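You operate a simulated robot arm through the tools that you are given. There is no shell and no other tool. Be economical: measure what you need, move in short steps, check, and stop when the job is done.

You are at the controls of a simulated robot arm. One attempt, no reset.

## Task
Shut the top window, switch off both switches of the wall socket and put hand detector and test card away.
Fine: both lie on the packing table and go in the drawer under the sealer; shut it again; leave the lamp and sealer switches.

Only the result counts: the job must be done as asked and must still hold three seconds after the hand-in. Knocking over, shifting, dropping, spilling or breaking anything else fails it.

## Robot
A 6-joint arm with a two-finger parallel gripper on a trunk, on a base that drives. Base frame: it is fixed to the floor where the robot stands at the start and does not move with it; the origin is under the middle of the robot, x ahead of it, y to its left, z up. Readings come in cm, degrees, newtons and seconds.
With the tool pointing down near the work surface it reaches from about 36 to 82 cm from the robot's upright axis, wherever it stands. Its first joint turns from -166.0 to 166.0 degrees. Places, roughly: inside of the right packing drawer [-90, 0, 70]; lamp switch [-90, 40, 70]; left socket switch [30, -30, 100]; orange sealer switch [-80, 10, 80]; right packing drawer [-80, 0, 70]; right socket switch [30, -40, 100]; top window [20, -40, 240]; top window lever [50, -10, 100]. Payload 3.91 kg.
The TCP is the grasp point between the finger pads, 3 cm short of the fingertips. In the tool frame z runs along the fingers and y along their closing line. The gripper opens to 11 cm. The fingers are 2 cm wide and 1 cm thick; the gripper's body (4.8 by 11.2 cm) begins 5.5 cm behind the TCP.
Orientation is that of the tool frame in the base frame, as [roll, pitch, yaw] about the fixed x, y, z axes, in that order (R = Rz(yaw) Ry(pitch) Rx(roll)). With the fingers straight down and closing along the base's y, the tool's x points along the base's -x, its y along +y and its z along -z.

## Interface
- The arm moves only by the tool jog_arm. Its argument "commands" is one flat list of numbers, 7 for each row, row after row: the gripper command, from -1 (fully open) to 1 (shut), values between in proportion, then the shift along the tool's x, y, z in m, then the turn, a rotation vector about the tool's x, y, z in degrees. In form: [fingers, dx, dy, dz, ax, ay, az, fingers, dx, dy, dz, ax, ay, az, ...]. A call has 1 to 12 rows; each row shifts and turns the commanded pose from where the row before left it, along the tool's axes as they then stand. Rows are played at 5 a second. More than 5 cm and 8.6 degrees between two rows, or a gripper value outside its range, and nothing of the call is played. Where a pose cannot be reached the arm comes as near as it can. A force on the tool above 80 N (or 10 N above the force at the start of the call, whichever is more), or a blocked arm, ends the call early, and 0.2 s more pass. The fingers move at their own pace (about 4.5 cm/s each) and stop on an object; they squeeze with about 33 N. The grip force told is the motor's: it shows also when the fingers shut on nothing. Time passes only in rows, and 0.2 s behind the last, so rows that do not move let the fingers close. It gives the time, the measured TCP pose, the force on the tool (base axes), the opening and the grip force at its end, in the units of the frame above (readings bear some noise), with the torque about the TCP (base axes, N m) and any sound that the robot's microphone picked up, and new pictures: "show" is both (left out), scene, wrist or none.
- Cameras (640 x 400 px; columns grow to the right, rows downward): "scene" is now at [-6.34, 9.59, 145.96]; the picture's right is [-0.97, -0.25, -0.00], its down [-0.23, 0.90, -0.36] and it looks along [0.09, -0.35, -0.93] (base axes); focal length 214 px, centre (320, 200). "wrist" rides on the gripper at [7.7, 0.7, -11.4] in the tool frame; the picture's right is [-0.09, 1.00, 0.00], its down [-0.80, -0.07, -0.59] and it looks along [-0.59, -0.05, 0.80] (tool axes); focal length 270 px, centre (320, 200). There is no depth. A picture from a camera that has moved, and an enlarged one, comes with that camera's place and axes in the base frame and with its lens.
- lift_body(by): slides the trunk up (or, below 0, down) by that many cm; the arm and the scene camera ride with it, the base frame stays. It gives what a move gives, with no picture.
- drive_base(legs): drives the robot by 1 to 6 legs, each [ahead, turn to the left] in cm and degrees, along the robot's own axes; the way and the turn of a leg run together, so that a leg with both is an arc; at most 150 cm and 180 degrees a leg. The arm and the cameras ride along, it lands a little off, and it stops where it bumps. It gives what a move gives, and a new picture of the scene camera.
- aim_head(pan, tilt): turns the head with the scene camera to pan (to the left, within 155 degrees either way) and tilt (down, from -29 to 69), counted from straight ahead of the robot. It gives what a move gives, and a new picture of the scene camera.
- close_up(camera, box): a new picture of the part [left, top, right, bottom] of that camera's present view, enlarged. It takes no simulated time.
- sign_off(): hands the job in; it is judged then, once.

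Work in short steps. Places have to be worked out from the pictures, the camera data and where the tool is seen: move nearer, look again, correct. Check each grasp and each placing, and mend what went wrong. You have 120 turns and 260 pictures in all, those below and enlarged ones among them. Open the gripper and draw the arm clear of the work before you hand the job in, unless the task says otherwise; then end with one line.

The tools are called as name(argument=value, ...) on one line, values as JSON. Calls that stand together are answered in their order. jog_arm: Moves the arm, as the interface text tells. Its arguments: {"type":"object","properties":{"commands":{"type":"array","items":{"type":"number"}},"show":{"type":"string","enum":["both","scene","wrist","none"]}},"required":["commands"]} The other tools are called the same way: lift_body (by) slides the trunk up or down; drive_base (legs) drives the base; aim_head (pan, tilt) turns the head that bears the scene camera; close_up (camera, box) takes an enlarged picture of a part of a camera's view; sign_off () hands the job in.

At the start:

```text
time: 0.0
tcp_pos: [-29.16, -36.93, 123.0]
tool_rot: [-180.0, -0.1, 179.9]
force: [0.1, -0.8, -0.3]
wrist_torque: [0.01, -0.04, 0.03]
gripper_width: 10.98
gripper_force: 0.1
trunk travel left (down, up): [-45.0, 16.0]
robot x, y, heading: [-0.16, -0.03, 0.4]
head pan, tilt: [-75.6, 68.8]
```

scene: 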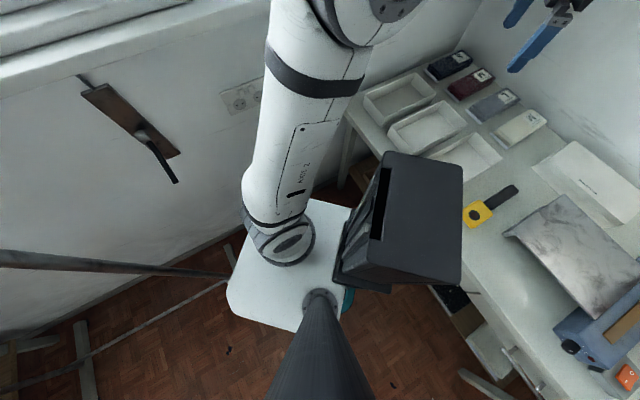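
wrist: 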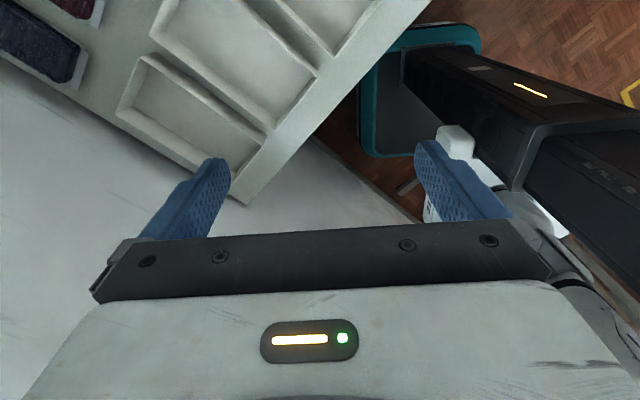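

The scene shows the wall with lever on the left, socket in the middle, and packing table on the right. I look around with the head first.

aim_head(pan=-60, tilt=20)

aim_head(pan=-150, tilt=40)

aim_head(pan=155, tilt=45)

aim_head(pan=-60, tilt=-25)

```text
time: 1.2
tcp_pos: [-29.15, -36.94, 122.93]
tool_rot: [180.0, 0.1, 180.0]
force: [0.3, 0.5, 0.1]
wrist_torque: [0.03, 0.01, -0.02]
gripper_width: 10.99
gripper_force: 0.0
trunk travel left (down, up): [-45.0, 16.0]
robot x, y, heading: [0.28, 0.22, -0.1]
head pan, tilt: [-60.0, 20.0]
camera scene: at [-3.08, 6.94, 152.71], right [-0.87, -0.5, 0.0], down [-0.17, 0.3, -0.94], along [0.47, -0.81, -0.34], focal length 214 px, centre (320, 200)
```

scene: 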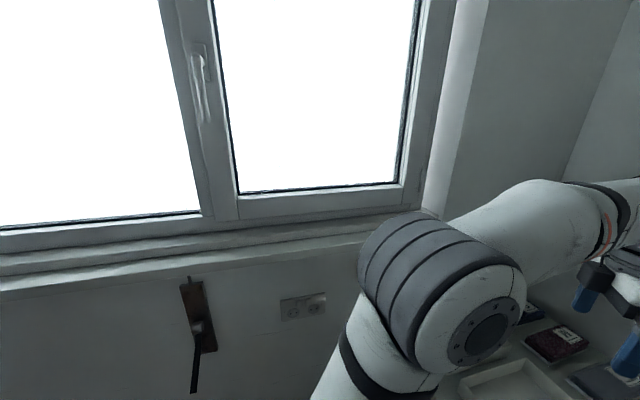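

```text
time: 2.8
tcp_pos: [-29.26, -37.03, 123.0]
tool_rot: [-180.0, 0.0, -180.0]
force: [0.1, 0.1, 0.7]
wrist_torque: [0.0, 0.01, -0.02]
gripper_width: 11.03
gripper_force: 0.0
trunk travel left (down, up): [-45.0, 16.0]
robot x, y, heading: [-0.11, 0.19, -0.1]
head pan, tilt: [-150.0, 40.0]
camera scene: at [-15.1, 10.75, 149.57], right [-0.5, 0.87, 0.0], down [0.56, 0.32, -0.77], along [-0.66, -0.38, -0.64], focal length 214 px, centre (320, 200)
```

scene: 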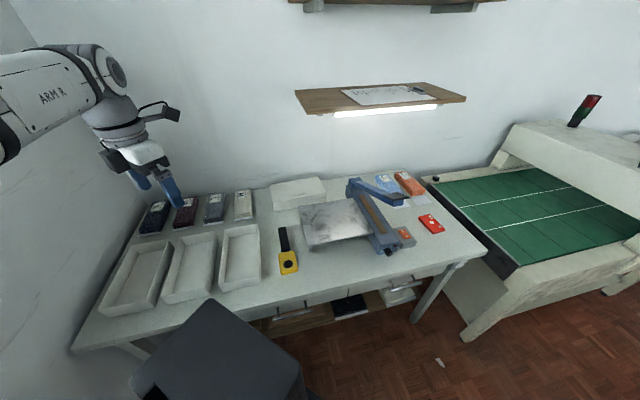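

```text
time: 7.0
tcp_pos: [-29.38, -36.94, 122.97]
tool_rot: [-179.9, 0.0, 180.0]
force: [0.0, -0.4, 0.2]
wrist_torque: [-0.02, -0.01, 0.01]
gripper_width: 10.99
gripper_force: 0.0
trunk travel left (down, up): [-45.0, 16.0]
robot x, y, heading: [0.1, 0.18, 0.1]
head pan, tilt: [154.7, 45.0]
camera scene: at [-15.09, 18.48, 148.85], right [0.43, 0.9, 0.0], down [0.64, -0.3, -0.71], along [-0.64, 0.3, -0.71], focal length 214 px, centre (320, 200)
```

scene: 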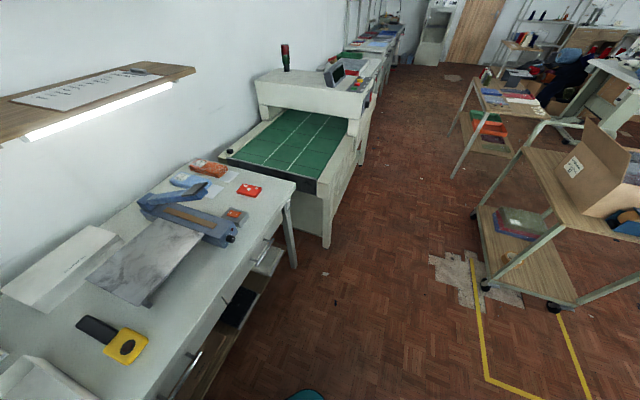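

```text
time: 10.1
tcp_pos: [-29.34, -37.05, 122.98]
tool_rot: [-179.9, 0.0, 180.0]
force: [0.1, 0.3, -0.1]
wrist_torque: [-0.01, -0.03, 0.0]
gripper_width: 11.0
gripper_force: 0.1
trunk travel left (down, up): [-45.0, 16.0]
robot x, y, heading: [-0.02, -0.2, -0.5]
head pan, tilt: [-60.0, -25.0]
camera scene: at [-4.19, 8.86, 159.51], right [-0.87, -0.5, 0.0], down [0.21, -0.37, -0.91], along [0.45, -0.78, 0.42], focal length 214 px, centre (320, 200)
```

scene: 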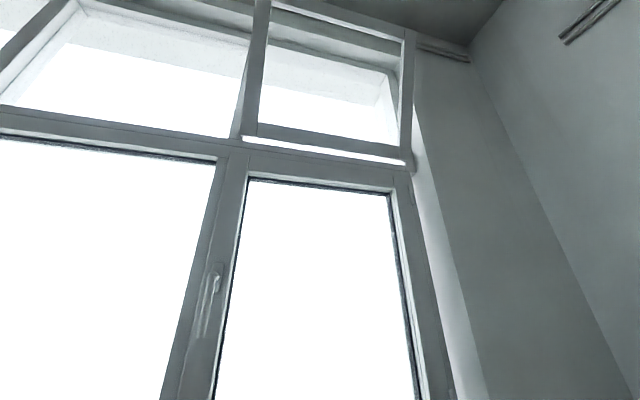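

Room axes look rotated ~35-40° relative to base. I look closer at the lever and socket.

aim_head(pan=-35, tilt=40)

close_up(camera="scene", box=[220, 120, 420, 300])

aim_head(pan=-60, tilt=40)

close_up(camera="scene", box=[260, 160, 360, 240])

```text
time: 11.4
tcp_pos: [-29.28, -37.0, 122.97]
tool_rot: [-180.0, -0.1, -179.9]
force: [0.5, 0.1, -0.3]
wrist_torque: [-0.01, 0.03, -0.01]
gripper_width: 10.98
gripper_force: 0.0
trunk travel left (down, up): [-45.0, 16.0]
robot x, y, heading: [-0.05, 0.04, 0.0]
head pan, tilt: [-35.0, 40.0]
camera scene: at [-0.77, 10.13, 149.58], right [-0.57, -0.82, 0.0], down [-0.53, 0.37, -0.77], along [0.63, -0.44, -0.64], focal length 214 px, centre (320, 200)
```

scene: 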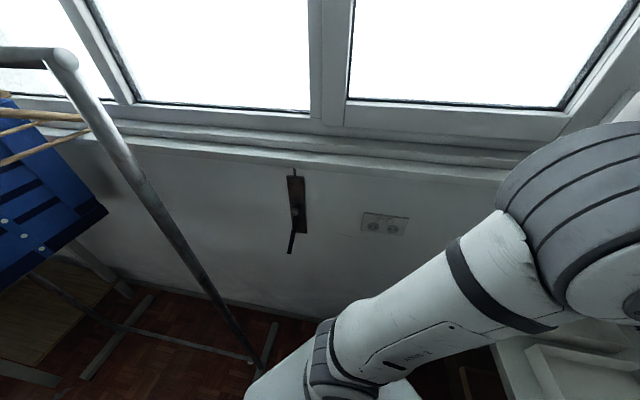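

```text
2.22 times, centred on (320, 210) of scene
camera zoom: at [-0.77, 10.13, 149.58], right [-0.57, -0.82, 0.0], down [-0.53, 0.37, -0.77], along [0.63, -0.44, -0.64], focal length 477 px, centre (320, 178)
```

zoom: 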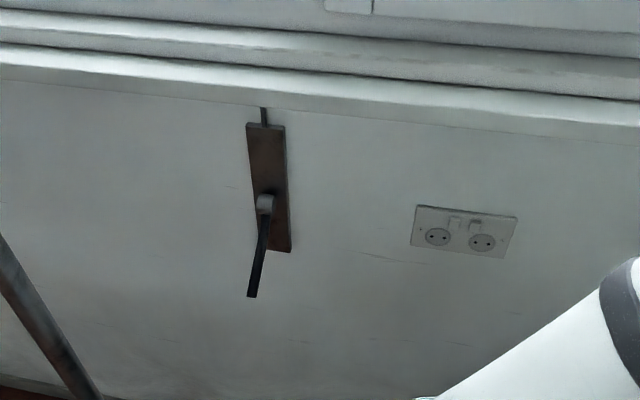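

```text
time: 12.3
tcp_pos: [-29.17, -36.89, 122.97]
tool_rot: [180.0, 0.0, -179.9]
force: [0.6, 0.1, -0.7]
wrist_torque: [0.0, 0.0, 0.01]
gripper_width: 10.98
gripper_force: 0.0
trunk travel left (down, up): [-45.0, 16.0]
robot x, y, heading: [-0.14, 0.08, -0.0]
head pan, tilt: [-60.0, 40.0]
camera scene: at [-3.48, 7.65, 149.57], right [-0.87, -0.5, 0.0], down [-0.32, 0.56, -0.77], along [0.38, -0.66, -0.64], focal length 214 px, centre (320, 200)
```

scene: 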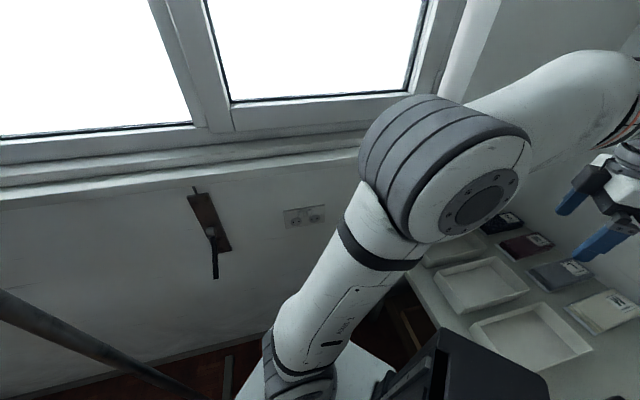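

```text
5.00 times, centred on (310, 200) of scene
camera zoom: at [-3.48, 7.65, 149.57], right [-0.87, -0.5, 0.0], down [-0.32, 0.56, -0.77], along [0.38, -0.66, -0.64], focal length 1072 px, centre (370, 200)
```

zoom: 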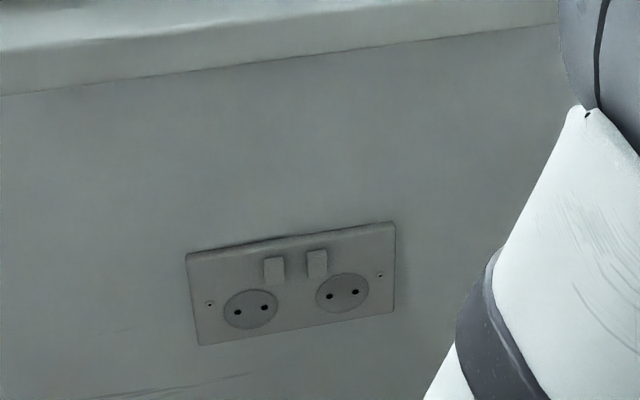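

Sill lines show the window wall runs along (0.707, 0.707) in base axes, about 44 cm from the robot axis; the table front is perpendicular. I turn to face the wall and back off to gain working distance.

drive_base(legs=[[0, -45], [-25, 0]])

```text
time: 16.2
tcp_pos: [-64.93, 12.02, 122.86]
tool_rot: [-180.0, 0.0, 135.5]
force: [0.1, -0.6, -0.7]
wrist_torque: [0.0, 0.02, 0.02]
gripper_width: 11.0
gripper_force: 0.1
trunk travel left (down, up): [-45.0, 16.0]
robot x, y, heading: [-19.8, 16.05, -44.9]
head pan, tilt: [-60.0, 40.0]
camera scene: at [-17.01, 24.08, 149.57], right [-0.97, 0.26, 0.0], down [0.17, 0.62, -0.77], along [-0.2, -0.74, -0.64], focal length 214 px, centre (320, 200)
```

scene: 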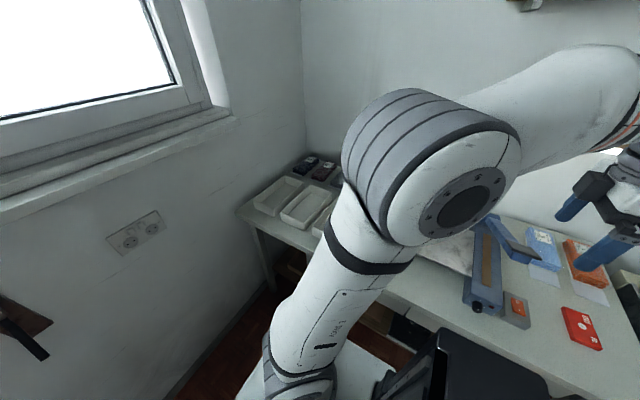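

Facing the wall now, about 69 cm from it. I swing the arm around in an arc toward the wall, turning the tool along.

jog_arm(commands=[-1, -0.037, -0.0284, 0, 0, 0, -8.18, -1, -0.0358, -0.0298, 0, 0, 0, -8.18, -1, -0.0346, -0.0312, 0, 0, 0, -8.18, -1, -0.0334, -0.0325, 0, 0, 0, -8.18, -1, -0.032, -0.0339, 0, 0, 0, -8.18, -1, -0.0306, -0.0351, 0, 0, 0, -8.18, -1, -0.0292, -0.0363, 0, 0, 0, -8.18, -1, -0.0277, -0.0375, 0, 0, 0, -8.18, -1, -0.0263, -0.0385, 0, 0, 0, -8.18, -1, -0.0247, -0.0395, 0, 0, 0, -8.18, -1, -0.0231, -0.0405, 0, 0, 0, -8.18, -1, -0.0214, -0.0414, 0, 0, 0, -8.18], show="none")

jog_arm(commands=[-1, -0.0198, -0.0422, 0, 0, 0, -8.18, -1, -0.0181, -0.0429, 0, 0, 0, -8.18, -1, -0.0164, -0.0436, 0, 0, 0, -8.18, -1, -0.0146, -0.0442, 0, 0, 0, -8.18, -1, -0.013, -0.0447, 0, 0, 0, -8.18, -1, -0.0111, -0.0452, 0, 0, 0, -8.18, -1, -0.0094, -0.0456, 0, 0, 0, -8.18, -1, -0.0076, -0.0459, 0, 0, 0, -8.18, -1, -0.0057, -0.0462, 0, 0, 0, -8.18, -1, -0.004, -0.0464, 0, 0, 0, -8.18], show="both")

```text
time: 18.8
tcp_pos: [-30.77, -28.04, 123.06]
tool_rot: [180.0, -0.1, -126.1]
force: [-0.2, 1.4, 0.1]
wrist_torque: [0.02, 0.0, -0.02]
gripper_width: 10.98
gripper_force: 0.0
trunk travel left (down, up): [-45.0, 16.0]
robot x, y, heading: [-20.1, 16.5, -45.2]
head pan, tilt: [-60.0, 40.0]
```

```text
time: 21.0
tcp_pos: [16.8, -12.53, 123.0]
tool_rot: [179.8, 0.0, -44.7]
force: [0.1, 0.2, 0.4]
wrist_torque: [0.0, 0.02, 0.0]
gripper_width: 11.02
gripper_force: 0.1
out of reach, approached as far as the arm can: row 6, 7, 8, 9, 10
trunk travel left (down, up): [-45.0, 16.0]
robot x, y, heading: [-19.95, 16.15, -45.0]
head pan, tilt: [-60.0, 40.0]
camera scene: at [-16.76, 23.94, 149.57], right [-0.97, 0.26, 0.0], down [0.17, 0.62, -0.77], along [-0.2, -0.74, -0.64], focal length 214 px, centre (320, 200)
camera wrist: at [21.88, -18.4, 134.49], right [-0.76, -0.65, 0.0], down [-0.52, 0.61, 0.59], along [-0.39, 0.45, -0.8], focal length 270 px, centre (320, 200)
```

scene: 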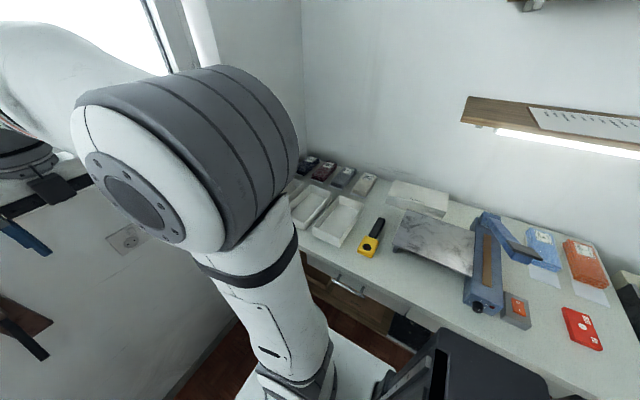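
wrist: 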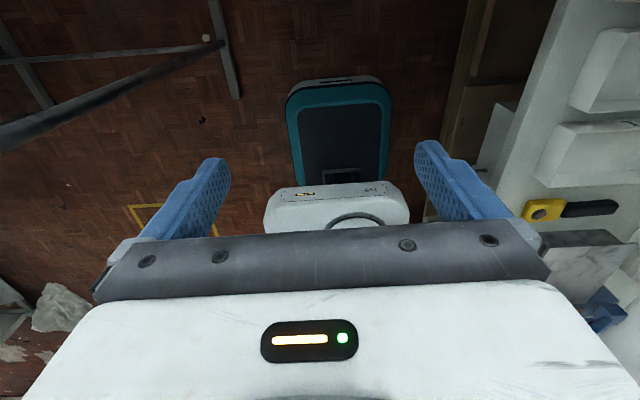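

Arm now faces the wall with the tool down. I pitch the tool up to horizontal so the fingers and wrist camera face the wall.

jog_arm(commands=[-1, 0.02, 0, 0, 0, 8.2, 0, -1, 0.02, 0, 0, 0, 8.2, 0, -1, 0.02, 0, 0, 0, 8.2, 0, -1, 0, 0, 0.02, 0, 8.2, 0, -1, 0, 0, 0.02, 0, 8.2, 0, -1, 0, 0, 0.01, 0, 8.2, 0, -1, 0, 0, 0, 0, 8.2, 0, -1, 0, 0, 0, 0, 8.2, 0, -1, 0, 0, 0, 0, 8.2, 0, -1, 0, 0, 0, 0, 8.2, 0, -1, 0, 0, 0, 0, 8, 0], show="wrist")

aim_head(pan=0, tilt=25)

```text
time: 23.4
tcp_pos: [22.48, -19.28, 119.51]
tool_rot: [167.7, -85.8, -34.1]
force: [-0.6, 0.5, -0.6]
wrist_torque: [-0.01, 0.01, -0.04]
gripper_width: 11.02
gripper_force: 0.1
out of reach, approached as far as the arm can: row 9
trunk travel left (down, up): [-45.0, 16.0]
robot x, y, heading: [-19.3, 16.04, -44.9]
head pan, tilt: [-60.0, 40.0]
camera wrist: at [14.54, -11.68, 127.92], right [-0.73, -0.68, -0.07], down [-0.41, 0.51, -0.76], along [0.56, -0.52, -0.65], focal length 270 px, centre (320, 200)
```

wrist: 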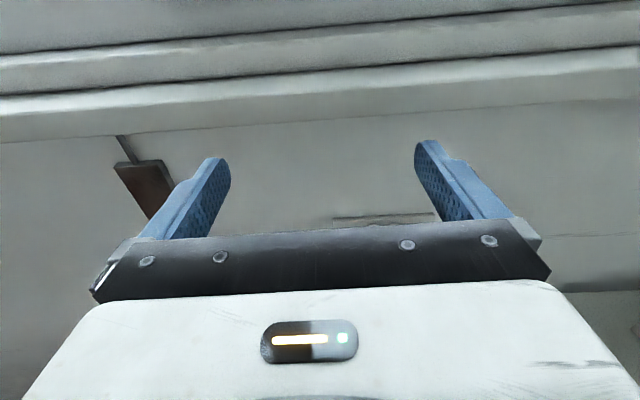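

```text
time: 24.7
tcp_pos: [22.32, -19.2, 119.56]
tool_rot: [167.7, -85.7, -34.2]
force: [-0.5, 0.5, 0.8]
wrist_torque: [-0.02, 0.01, 0.02]
gripper_width: 10.98
gripper_force: 0.1
trunk travel left (down, up): [-45.0, 16.0]
robot x, y, heading: [-20.18, 16.12, -45.2]
head pan, tilt: [0.0, 25.0]
camera scene: at [-8.1, 25.62, 151.9], right [-0.71, -0.71, 0.0], down [-0.3, 0.3, -0.91], along [0.64, -0.64, -0.42], focal length 214 px, centre (320, 200)
```

scene: 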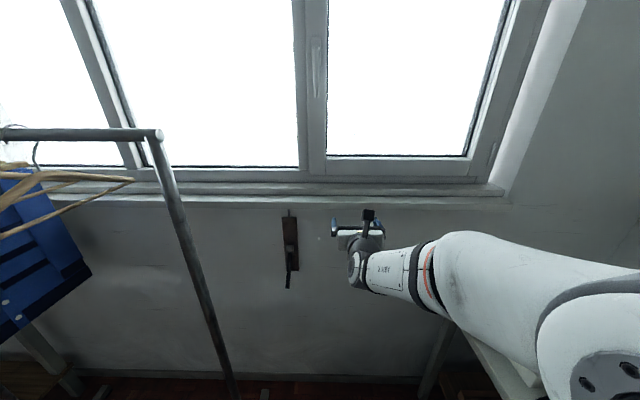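

Lever plate appears at p≈25 along the wall (wall ≈50 cm from origin), handle sticking out toward the room. I lower and shift left for a better wrist view.

jog_arm(commands=[-1, -0.033, -0.02, 0, 0, 0, 0, -1, -0.033, -0.02, 0, 0, 0, 0, -1, -0.033, -0.02, 0, 0, 0, 0], show="both")

close_up(camera="scene", box=[240, 190, 400, 290])

```text
time: 25.5
tcp_pos: [25.98, -14.78, 109.58]
tool_rot: [167.0, -85.9, -33.4]
force: [0.0, -0.1, -0.5]
wrist_torque: [0.0, -0.01, -0.03]
gripper_width: 11.02
gripper_force: 0.1
trunk travel left (down, up): [-45.0, 16.0]
robot x, y, heading: [-19.69, 15.86, -45.2]
head pan, tilt: [0.0, 25.0]
camera scene: at [-8.05, 25.61, 151.91], right [-0.71, -0.71, 0.0], down [-0.3, 0.3, -0.91], along [0.64, -0.64, -0.42], focal length 214 px, centre (320, 200)
camera wrist: at [18.07, -7.14, 118.11], right [-0.73, -0.68, -0.07], down [-0.41, 0.51, -0.76], along [0.55, -0.52, -0.65], focal length 270 px, centre (320, 200)
```

scene: 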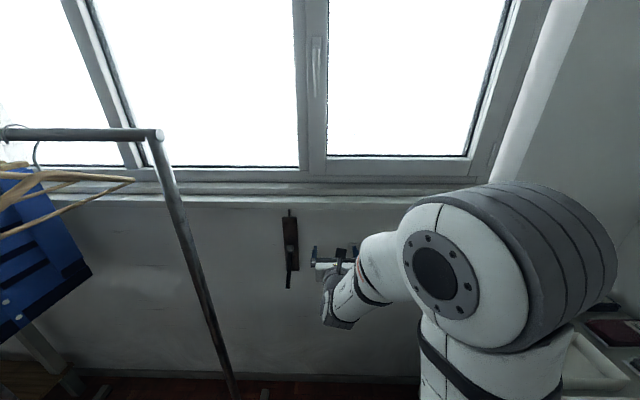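
wrist: 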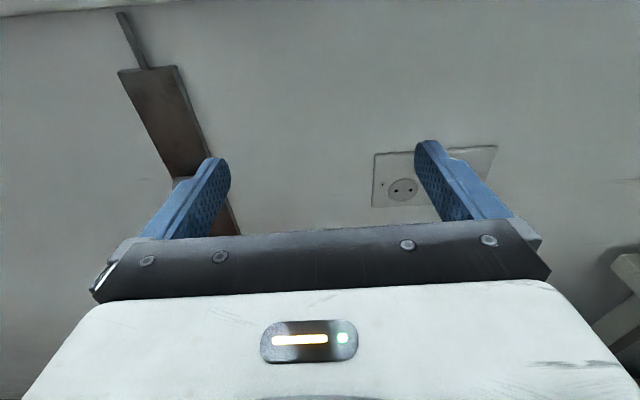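

```text
4.00 times, centred on (320, 240) of scene
camera zoom: at [-8.05, 25.61, 151.91], right [-0.71, -0.71, 0.0], down [-0.3, 0.3, -0.91], along [0.64, -0.64, -0.42], focal length 858 px, centre (320, 40)
```

zoom: 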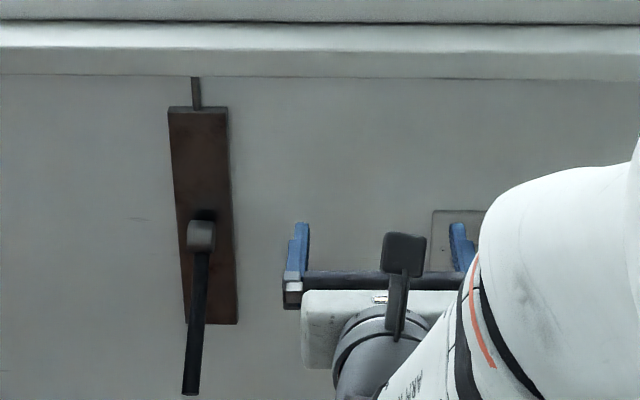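

Head view gives the handle in a vertical plane p≈24, pivot ≈z 99 near the wall, tip ≈z 90 about 12 cm out. I move left and down to centre the gripper in front of the handle.

jog_arm(commands=[-1, -0.022, -0.033, -0.01, 0, 0, 0, -1, -0.022, -0.033, -0.01, 0, 0, 0, -1, -0.022, -0.033, -0.01, 0, 0, 0, -1, -0.022, -0.033, -0.01, 0, 0, 0, -1, -0.022, -0.033, 0, 0, 0, 0], show="both")

close_up(camera="scene", box=[240, 190, 400, 290])

```text
time: 26.7
tcp_pos: [34.44, 0.2, 98.34]
tool_rot: [166.8, -85.7, -33.1]
force: [-0.6, -0.4, 0.3]
wrist_torque: [-0.02, 0.01, -0.02]
gripper_width: 10.98
gripper_force: 0.0
trunk travel left (down, up): [-45.0, 16.0]
robot x, y, heading: [-19.7, 15.92, -44.9]
head pan, tilt: [0.0, 25.0]
camera scene: at [-8.05, 25.64, 151.9], right [-0.71, -0.71, 0.0], down [-0.3, 0.3, -0.91], along [0.64, -0.64, -0.42], focal length 214 px, centre (320, 200)
camera wrist: at [26.56, 7.72, 106.85], right [-0.73, -0.68, -0.07], down [-0.41, 0.51, -0.76], along [0.55, -0.52, -0.65], focal length 270 px, centre (320, 200)
```

scene: 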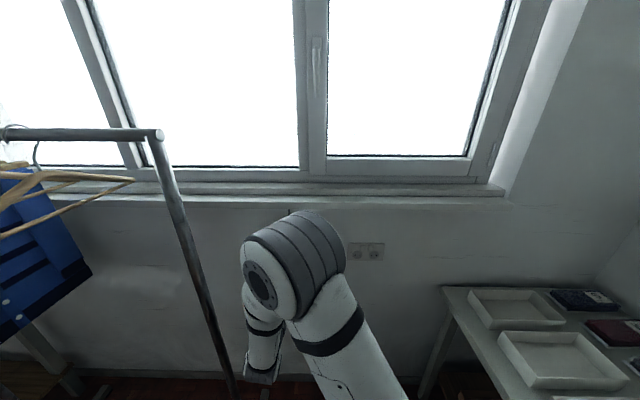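
wrist: 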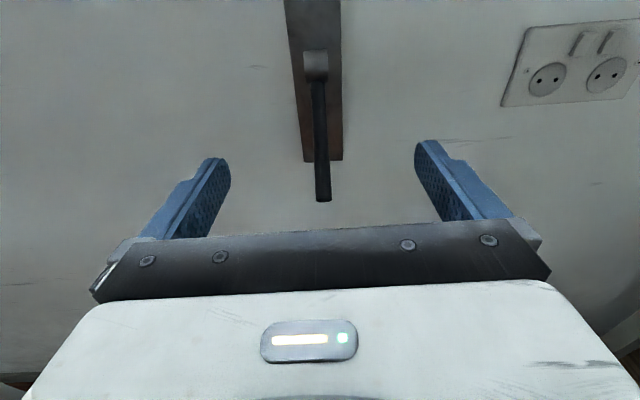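

```text
4.00 times, centred on (320, 240) of scene
camera zoom: at [-8.05, 25.64, 151.9], right [-0.71, -0.71, 0.0], down [-0.3, 0.3, -0.91], along [0.64, -0.64, -0.42], focal length 858 px, centre (320, 40)
```

zoom: 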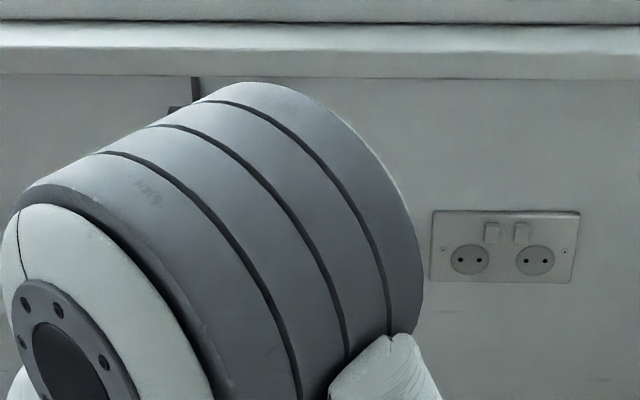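

Handle is centred between the fingers, pivot ≈(q −44, z 99), tip ≈(q −35, z 88.5), i.e. 45° down. I drop, advance and grasp near its end.

jog_arm(commands=[-1, -0.032, 0, 0, 0, 0, 0, -1, -0.031, 0, 0, 0, 0, 0, -1, 0, 0, 0.043, 0, 0, 0, -1, 0, 0, 0.043, 0, 0, 0, -1, 0, 0, 0.042, 0, 0, 0, -1, 0, 0, 0, 0, 0, 0], show="wrist")

```text
time: 28.1
tcp_pos: [43.11, -9.07, 91.45]
tool_rot: [167.3, -85.7, -33.7]
force: [-0.7, -0.5, 0.4]
wrist_torque: [-0.01, 0.02, 0.0]
gripper_width: 10.98
gripper_force: 0.1
trunk travel left (down, up): [-45.0, 16.0]
robot x, y, heading: [-19.91, 16.2, -45.1]
head pan, tilt: [0.0, 25.0]
camera wrist: at [35.31, -1.56, 99.83], right [-0.73, -0.68, -0.07], down [-0.41, 0.51, -0.76], along [0.55, -0.52, -0.65], focal length 270 px, centre (320, 200)
```

wrist: 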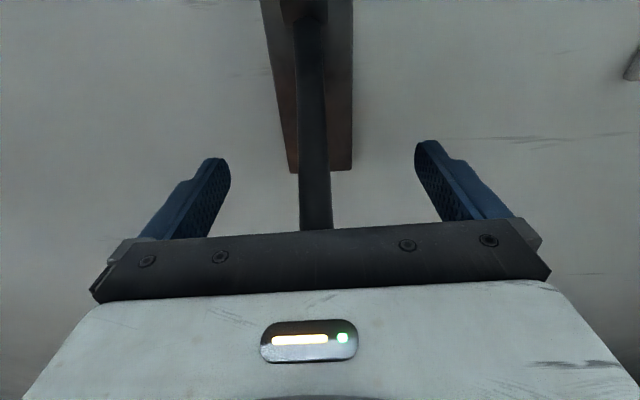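

The handle lies between the fingers. I close and look at the current window state with the head.

jog_arm(commands=[1, 0, 0, 0, 0, 0, 0, 1, 0, 0, 0, 0, 0, 0, 1, 0, 0, 0, 0, 0, 0, 1, 0, 0, 0, 0, 0, 0, 1, 0, 0, 0, 0, 0, 0, 1, 0, 0, 0, 0, 0, 0], show="wrist")

aim_head(pan=-10, tilt=-29)

```text
time: 29.5
tcp_pos: [43.35, -8.93, 91.45]
tool_rot: [167.3, -85.8, -33.6]
force: [11.5, 9.2, 0.3]
wrist_torque: [0.43, -0.3, -0.86]
gripper_width: 1.6
gripper_force: 32.0
trunk travel left (down, up): [-45.0, 16.0]
robot x, y, heading: [-19.66, 16.23, -45.2]
head pan, tilt: [0.0, 25.0]
camera wrist: at [35.41, -1.38, 99.83], right [-0.72, -0.69, -0.07], down [-0.41, 0.51, -0.76], along [0.56, -0.52, -0.65], focal length 270 px, centre (320, 200)
```

wrist: 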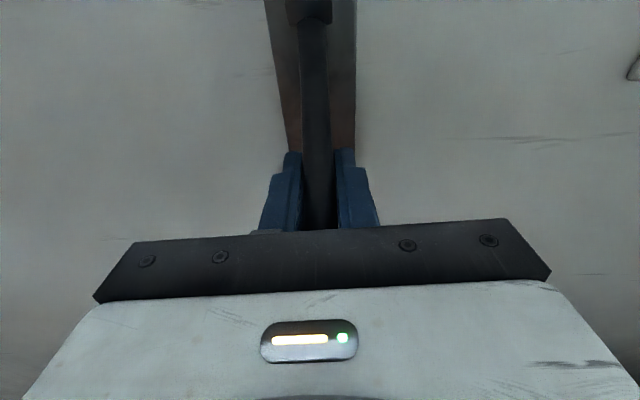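

```text
time: 30.7
tcp_pos: [43.31, -8.96, 91.38]
tool_rot: [166.2, -85.8, -32.5]
force: [17.7, 12.6, 4.1]
wrist_torque: [0.75, -0.36, -1.37]
gripper_width: 1.58
gripper_force: 45.2
trunk travel left (down, up): [-45.0, 16.0]
robot x, y, heading: [-19.99, 15.66, -44.7]
head pan, tilt: [-10.0, -28.6]
camera scene: at [-10.55, 26.82, 159.93], right [-0.82, -0.58, 0.0], down [0.27, -0.39, -0.88], along [0.51, -0.72, 0.48], focal length 214 px, centre (320, 200)
```

scene: 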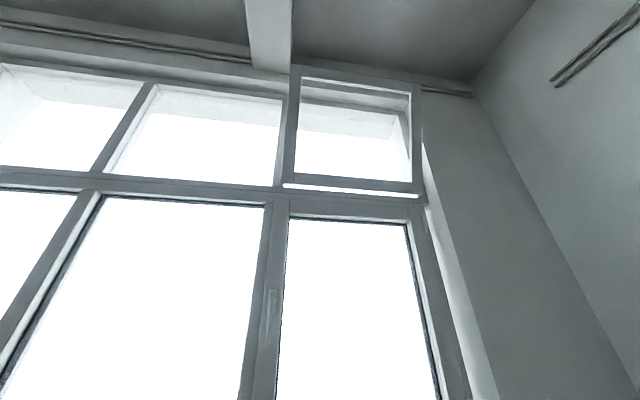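

Gripped (1.6 cm wide) with slight side load toward +u. I ease that 4 mm and try lifting the handle ~10° about its pivot to see which way it goes.

jog_arm(commands=[1, 0, -0.004, 0, 0, 0, 0, 1, 0.007, 0, -0.007, 0, -5, 0, 1, 0.007, 0, -0.006, 0, -5, 0, 1, 0, 0, 0, 0, 0, 0], show="both")

```text
time: 31.7
tcp_pos: [42.43, -8.18, 92.66]
tool_rot: [176.2, -75.6, -42.9]
force: [-12.6, -10.4, -2.9]
wrist_torque: [-0.15, -0.08, -0.1]
gripper_width: 1.56
gripper_force: 45.2
trunk travel left (down, up): [-45.0, 16.0]
robot x, y, heading: [-19.9, 16.09, -44.9]
head pan, tilt: [-10.0, -28.6]
camera scene: at [-10.9, 26.49, 159.96], right [-0.82, -0.58, 0.0], down [0.28, -0.39, -0.88], along [0.5, -0.72, 0.48], focal length 214 px, centre (320, 200)
camera wrist: at [35.78, -1.66, 103.0], right [-0.74, -0.67, -0.07], down [-0.49, 0.6, -0.63], along [0.46, -0.43, -0.77], focal length 270 px, centre (320, 200)
```

scene: 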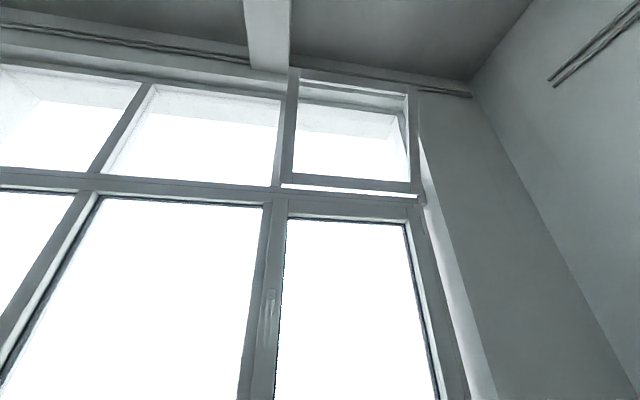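
wrist: 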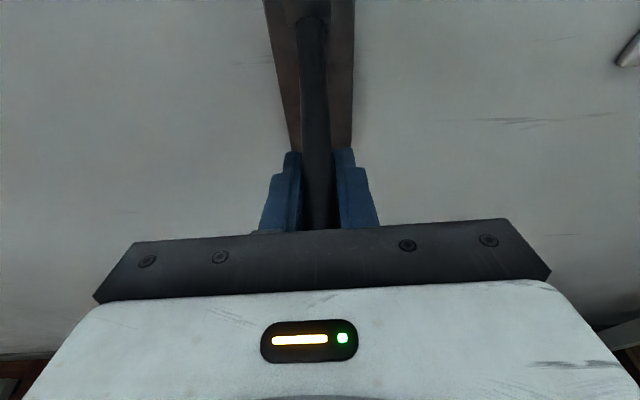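

The handle yields easily upward. I take a close-up for reference, then raise further.

close_up(camera="scene", box=[260, 60, 440, 220])

jog_arm(commands=[1, 0, 0.003, 0, 0, 0, 0, 1, 0.0105, 0, -0.008, 0, -5, 0, 1, 0.0105, 0, -0.008, 0, -5, 0, 1, 0.0105, 0, -0.008, 0, -5, 0, 1, 0.0105, 0, -0.008, 0, -5, 0, 1, 0, 0, 0, 0, 0, 0], show="wrist")

close_up(camera="scene", box=[260, 60, 440, 220])

```text
2.50 times, centred on (350, 140) of scene
camera zoom: at [-10.9, 26.49, 159.96], right [-0.82, -0.58, 0.0], down [0.28, -0.39, -0.88], along [0.5, -0.72, 0.48], focal length 536 px, centre (245, 350)
```

zoom: 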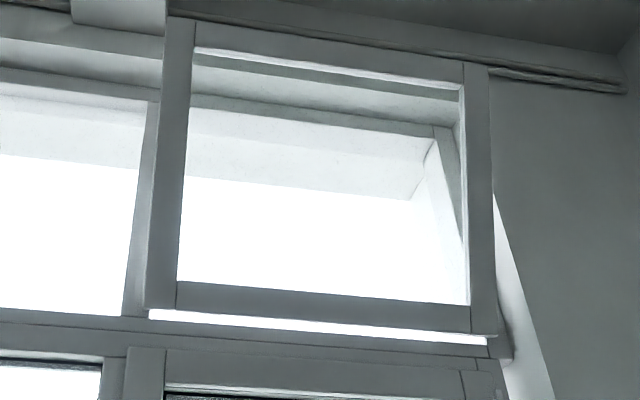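

```text
time: 33.1
tcp_pos: [41.32, -6.87, 97.92]
tool_rot: [178.3, -55.8, -44.9]
force: [-6.8, 3.2, -12.0]
wrist_torque: [0.64, 0.6, 0.96]
gripper_width: 1.58
gripper_force: 44.7
trunk travel left (down, up): [-45.0, 16.0]
robot x, y, heading: [-19.57, 16.04, -45.0]
head pan, tilt: [-10.0, -28.6]
camera wrist: at [37.54, -3.48, 110.68], right [-0.76, -0.65, -0.06], down [-0.6, 0.73, -0.33], along [0.26, -0.22, -0.94], focal length 270 px, centre (320, 200)
```

wrist: 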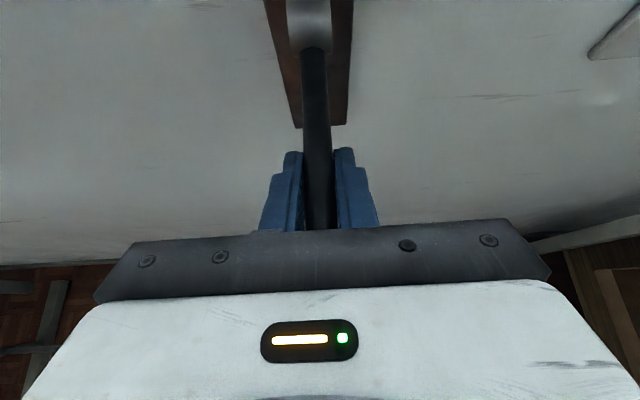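

```text
2.50 times, centred on (350, 140) of scene
camera zoom: at [-10.7, 26.62, 159.96], right [-0.82, -0.57, 0.0], down [0.28, -0.39, -0.88], along [0.5, -0.72, 0.48], focal length 536 px, centre (245, 350)
```

zoom: 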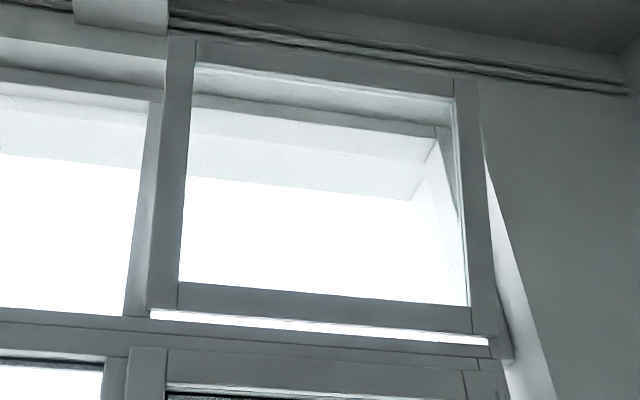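

Raising the lever closes the window (sash top edge moved toward the frame). I continue up along the arc with constant tool pitch.

jog_arm(commands=[1, 0.015, 0, -0.0105, 0, 0, 0, 1, 0.0165, 0, -0.0079, 0, 0, 0, 1, 0.0177, 0, -0.0048, 0, 0, 0, 1, 0.0182, 0, -0.0016, 0, 0, 0, 1, 0.0182, 0, 0.0015, 0, 0, 0, 1, 0, 0, 0, 0, 0, 0], show="wrist")

close_up(camera="scene", box=[260, 60, 440, 220])

```text
time: 34.5
tcp_pos: [43.62, -8.86, 106.28]
tool_rot: [178.3, -55.9, -45.0]
force: [0.8, -0.2, 0.4]
wrist_torque: [-0.02, 0.02, -0.02]
gripper_width: 0.0
gripper_force: 38.0
trunk travel left (down, up): [-45.0, 16.0]
robot x, y, heading: [-19.76, 16.07, -45.1]
head pan, tilt: [-10.0, -28.6]
camera wrist: at [39.75, -5.49, 119.09], right [-0.76, -0.65, -0.06], down [-0.6, 0.73, -0.33], along [0.26, -0.22, -0.94], focal length 270 px, centre (320, 200)
```

wrist: 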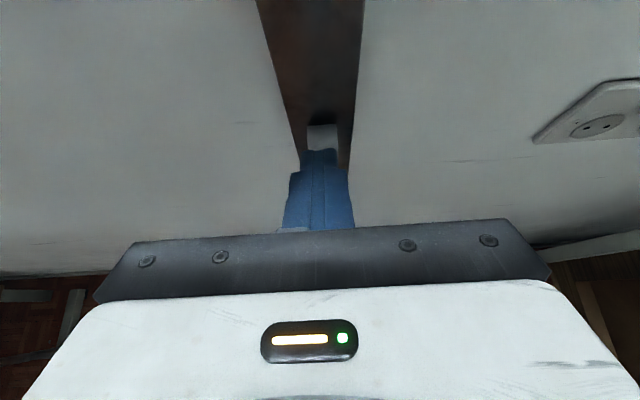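

```text
2.50 times, centred on (350, 140) of scene
camera zoom: at [-10.74, 26.64, 159.96], right [-0.82, -0.57, 0.0], down [0.28, -0.39, -0.88], along [0.5, -0.72, 0.48], focal length 536 px, centre (245, 350)
```

zoom: 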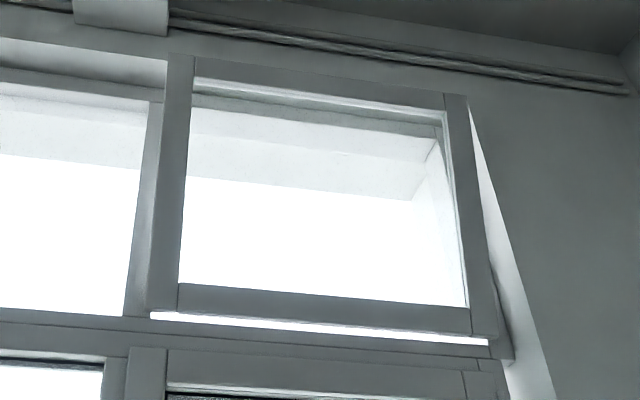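

The handle slipped out but stayed where it is; the window is about half closed. I back off to see the handle.

jog_arm(commands=[1, 0.02, 0, -0.045, 0, 0, 0, 1, 0, 0, -0.045, 0, 0, 0, 1, 0, 0, -0.045, 0, 8, 0, 1, 0, 0, 0, 0, 8, 0, 1, 0, 0, 0, 0, 8, 0], show="wrist")

aim_head(pan=0, tilt=35)

```text
time: 35.7
tcp_pos: [36.89, -1.59, 115.75]
tool_rot: [174.7, -79.9, -41.1]
force: [0.0, -0.5, -0.1]
wrist_torque: [-0.02, -0.01, -0.03]
gripper_width: 0.0
gripper_force: 37.5
trunk travel left (down, up): [-45.0, 16.0]
robot x, y, heading: [-19.57, 16.19, -44.9]
head pan, tilt: [-10.0, -28.6]
camera wrist: at [29.65, 5.34, 125.16], right [-0.73, -0.68, -0.07], down [-0.46, 0.57, -0.69], along [0.5, -0.47, -0.72], focal length 270 px, centre (320, 200)
```

wrist: 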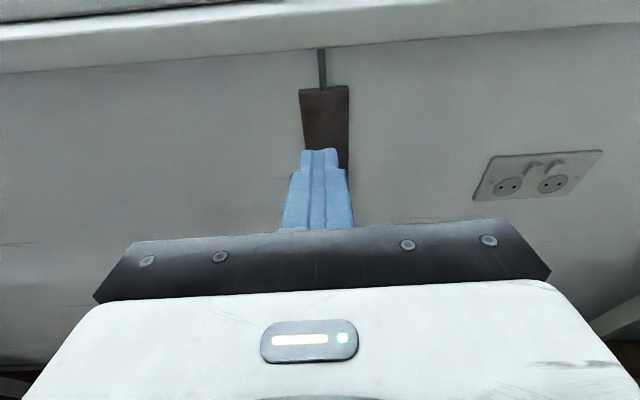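

```text
time: 37.0
tcp_pos: [36.83, -1.55, 115.59]
tool_rot: [174.8, -79.7, -41.3]
force: [0.3, 0.2, 0.3]
wrist_torque: [0.03, 0.03, 0.0]
gripper_width: 0.0
gripper_force: 37.7
trunk travel left (down, up): [-45.0, 16.0]
robot x, y, heading: [-19.83, 15.97, -44.9]
head pan, tilt: [0.0, 35.0]
camera scene: at [-8.37, 25.91, 150.34], right [-0.71, -0.71, 0.0], down [-0.41, 0.4, -0.82], along [0.58, -0.58, -0.57], focal length 214 px, centre (320, 200)
```

scene: 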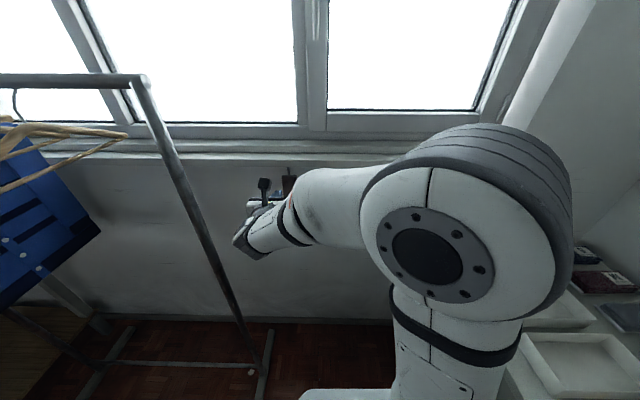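

The handle is hidden by the gripper; I sidestep right to see it.

jog_arm(commands=[1, 0, 0.045, -0.01, 0, 0, 0, 1, 0, 0.045, -0.01, 0, 0, 0, 1, -0.02, 0.03, 0, 0, 8, 0], show="wrist")

close_up(camera="scene", box=[220, 140, 380, 260])

```text
time: 37.9
tcp_pos: [26.47, -8.29, 114.02]
tool_rot: [157.2, -87.6, -23.4]
force: [-0.6, -0.6, 0.3]
wrist_torque: [0.0, -0.01, 0.0]
gripper_width: 0.0
gripper_force: 37.4
trunk travel left (down, up): [-45.0, 16.0]
robot x, y, heading: [-19.78, 16.35, -44.9]
head pan, tilt: [0.0, 35.0]
camera wrist: at [18.37, -0.46, 122.12], right [-0.72, -0.69, -0.07], down [-0.39, 0.49, -0.78], along [0.57, -0.54, -0.62], focal length 270 px, centre (320, 200)
```

wrist: 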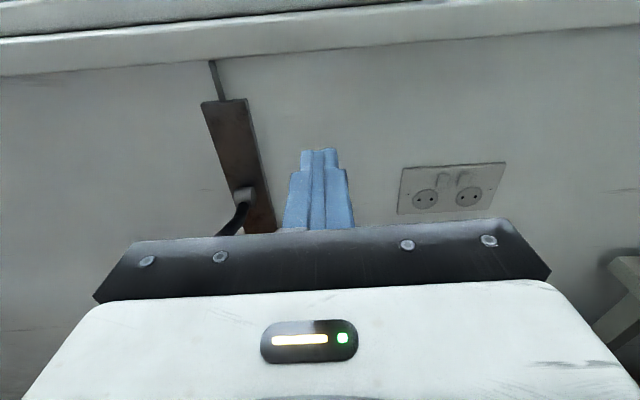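

```text
3.33 times, centred on (300, 200) of scene
camera zoom: at [-8.33, 25.87, 150.33], right [-0.71, -0.71, 0.0], down [-0.41, 0.41, -0.82], along [0.58, -0.58, -0.57], focal length 715 px, centre (387, 200)
```

zoom: 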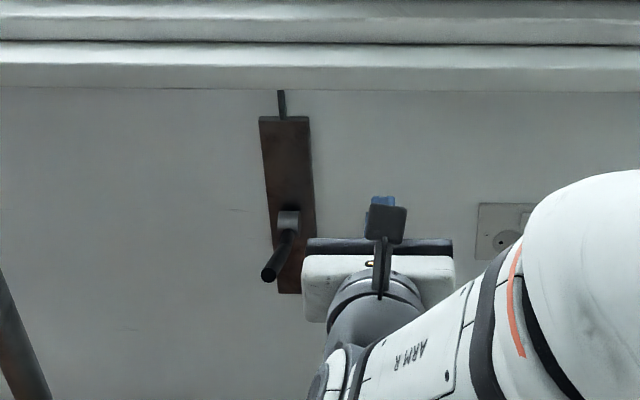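

Handle now points out and ~18° up (tip ≈ z 104). I'll go below it with closed fingers and push it up.

jog_arm(commands=[1, -0.048, 0, 0, 0, 0, 0, 1, -0.048, 0, 0, 0, 0, 0, 1, -0.048, 0, 0, 0, 0, 0, 1, -0.048, 0, 0, 0, 0, 0, 1, 0, -0.04, 0.025, 0, 0, 0, 1, 0, -0.04, 0.025, 0, 0, 0, 1, 0, -0.033, 0.025, 0, 0, 0, 1, 0, 0, 0, 0, 0, 0], show="wrist")

```text
time: 39.6
tcp_pos: [40.25, -5.67, 94.33]
tool_rot: [156.7, -87.6, -23.1]
force: [-0.1, -0.1, 0.5]
wrist_torque: [-0.02, 0.01, 0.03]
gripper_width: 0.02
gripper_force: 37.8
out of reach, approached as far as the arm can: row 2
trunk travel left (down, up): [-45.0, 16.0]
robot x, y, heading: [-19.85, 15.7, -44.9]
head pan, tilt: [0.0, 35.0]
camera wrist: at [32.26, 2.0, 102.52], right [-0.72, -0.69, -0.07], down [-0.39, 0.49, -0.78], along [0.57, -0.54, -0.62], focal length 270 px, centre (320, 200)
```

wrist: 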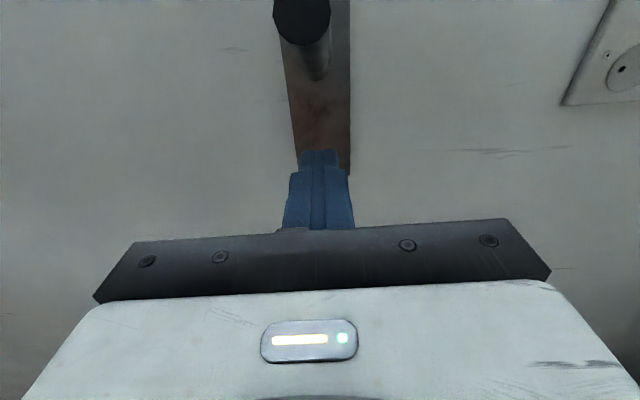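

Fingers are below the handle, aligned. I push up along the arc to about 75°.

jog_arm(commands=[1, 0.027, 0, 0, 0, 0, 0, 1, 0.027, 0, 0, 0, 0, 0, 1, 0.027, 0, 0, 0, 0, 0, 1, 0.011, 0, 0.007, 0, 0, 0, 1, 0.011, 0, 0.007, 0, 0, 0, 1, 0.009, 0, 0.01, 0, 0, 0, 1, 0.008, 0, 0.01, 0, 0, 0, 1, 0.006, 0, 0.012, 0, 0, 0, 1, 0.006, 0, 0.011, 0, 0, 0, 1, 0, 0, 0, 0, 0, 0], show="wrist")

aim_head(pan=-10, tilt=-28.6)

close_up(camera="scene", box=[260, 60, 440, 220])

```text
time: 41.9
tcp_pos: [44.13, -9.55, 107.27]
tool_rot: [153.0, -87.1, -19.3]
force: [-51.2, 43.0, -30.8]
wrist_torque: [0.47, -0.01, -0.31]
gripper_width: 0.0
gripper_force: 38.1
trunk travel left (down, up): [-45.0, 16.0]
robot x, y, heading: [-19.84, 16.32, -45.0]
head pan, tilt: [0.0, 35.0]
camera wrist: at [36.25, -1.74, 115.4], right [-0.72, -0.69, -0.07], down [-0.4, 0.49, -0.77], along [0.56, -0.53, -0.63], focal length 270 px, centre (320, 200)
```

wrist: 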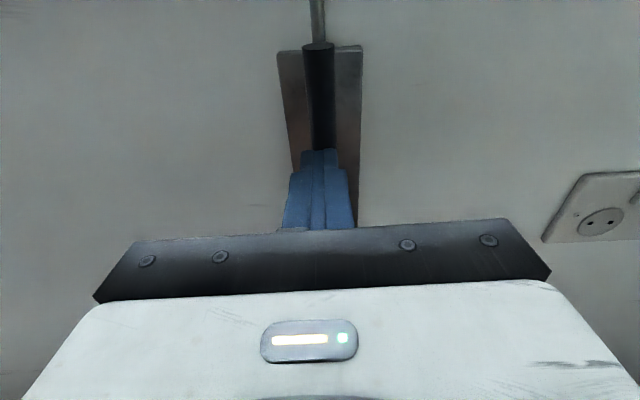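

```text
time: 43.2
tcp_pos: [44.25, -9.5, 107.31]
tool_rot: [151.4, -87.1, -17.6]
force: [-49.2, 48.8, -33.2]
wrist_torque: [0.3, 0.26, -0.24]
gripper_width: 0.01
gripper_force: 37.5
trunk travel left (down, up): [-45.0, 16.0]
robot x, y, heading: [-19.67, 15.78, -44.9]
head pan, tilt: [-10.0, -28.6]
camera scene: at [-11.24, 27.34, 159.91], right [-0.82, -0.58, 0.0], down [0.28, -0.4, -0.88], along [0.5, -0.72, 0.48], focal length 214 px, centre (320, 200)
```

scene: 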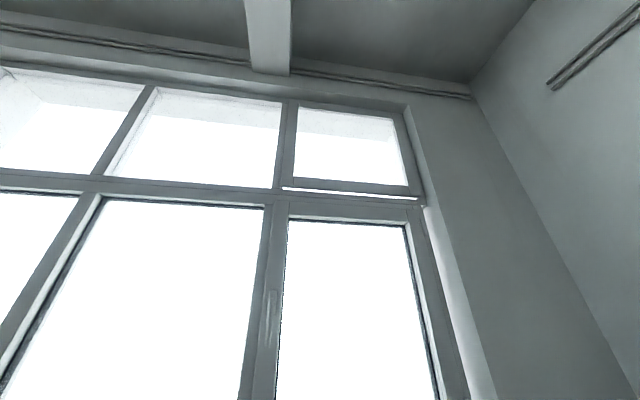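

```text
2.50 times, centred on (350, 140) of scene
camera zoom: at [-11.24, 27.34, 159.91], right [-0.82, -0.58, 0.0], down [0.28, -0.4, -0.88], along [0.5, -0.72, 0.48], focal length 536 px, centre (245, 350)
```

zoom: 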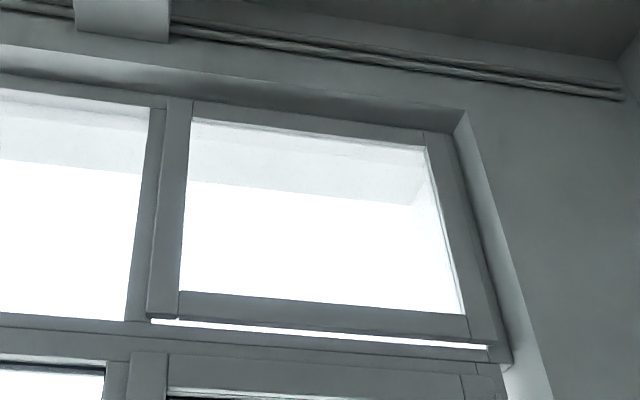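

The sash is now flush with the frame and the lever presses at ~70 N, apparently at its stop. I back off and verify it stays.

jog_arm(commands=[1, 0, 0, -0.04, 0, 0, 0, 1, 0, 0, -0.04, 0, 0, 0, 1, 0, 0.04, -0.03, 0, 0, 0, 1, 0, 0.05, 0, 0, 0, 0, 1, 0, 0.045, 0, 0, 0, 0, 1, 0, 0.045, 0, 0, 0, 0], show="wrist")

close_up(camera="scene", box=[260, 60, 440, 220])

aim_head(pan=0, tilt=35)

close_up(camera="scene", box=[220, 140, 380, 260])

```text
time: 44.6
tcp_pos: [24.66, -15.01, 108.49]
tool_rot: [157.4, -87.6, -23.7]
force: [-0.3, 0.2, 0.1]
wrist_torque: [0.0, 0.01, -0.01]
gripper_width: 0.0
gripper_force: 37.7
out of reach, approached as far as the arm can: row 6
trunk travel left (down, up): [-45.0, 16.0]
robot x, y, heading: [-19.5, 16.39, -45.0]
head pan, tilt: [-10.0, -28.6]
camera wrist: at [16.55, -7.32, 116.63], right [-0.72, -0.69, -0.07], down [-0.39, 0.49, -0.78], along [0.57, -0.54, -0.62], focal length 270 px, centre (320, 200)
```

wrist: 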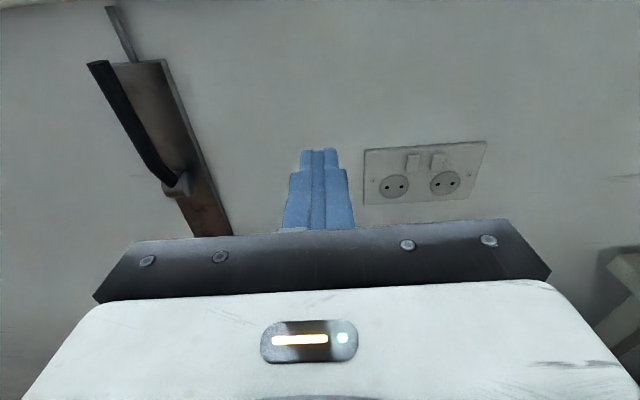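

```text
2.50 times, centred on (350, 140) of scene
camera zoom: at [-10.76, 26.62, 159.95], right [-0.82, -0.57, 0.0], down [0.28, -0.39, -0.88], along [0.5, -0.72, 0.48], focal length 536 px, centre (245, 350)
```

zoom: 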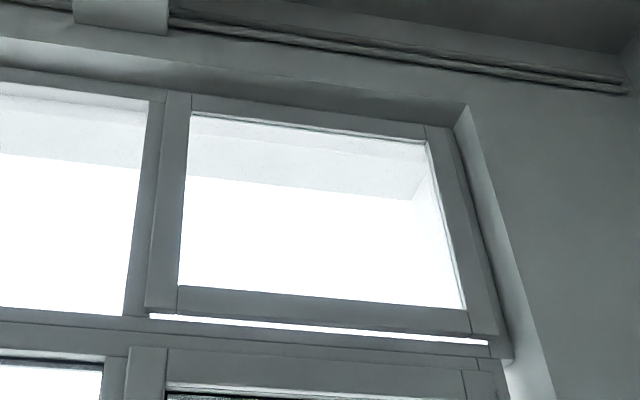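

```text
time: 45.9
tcp_pos: [24.73, -14.97, 108.55]
tool_rot: [156.7, -87.5, -23.2]
force: [0.0, 0.1, 0.3]
wrist_torque: [0.03, 0.01, -0.03]
gripper_width: 0.0
gripper_force: 37.7
trunk travel left (down, up): [-45.0, 16.0]
robot x, y, heading: [-19.76, 16.27, -44.8]
head pan, tilt: [0.0, 35.0]
camera scene: at [-8.37, 25.9, 150.34], right [-0.71, -0.71, 0.0], down [-0.41, 0.4, -0.82], along [0.58, -0.58, -0.57], focal length 214 px, centre (320, 200)
```

scene: 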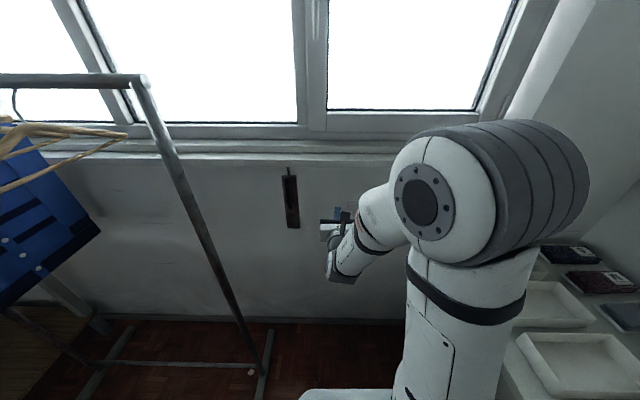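

```text
3.33 times, centred on (300, 200) of scene
camera zoom: at [-8.37, 25.9, 150.34], right [-0.71, -0.71, 0.0], down [-0.41, 0.4, -0.82], along [0.58, -0.58, -0.57], focal length 715 px, centre (387, 200)
```

zoom: 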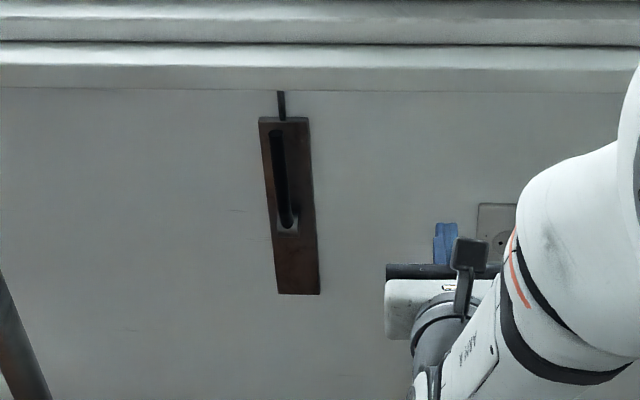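

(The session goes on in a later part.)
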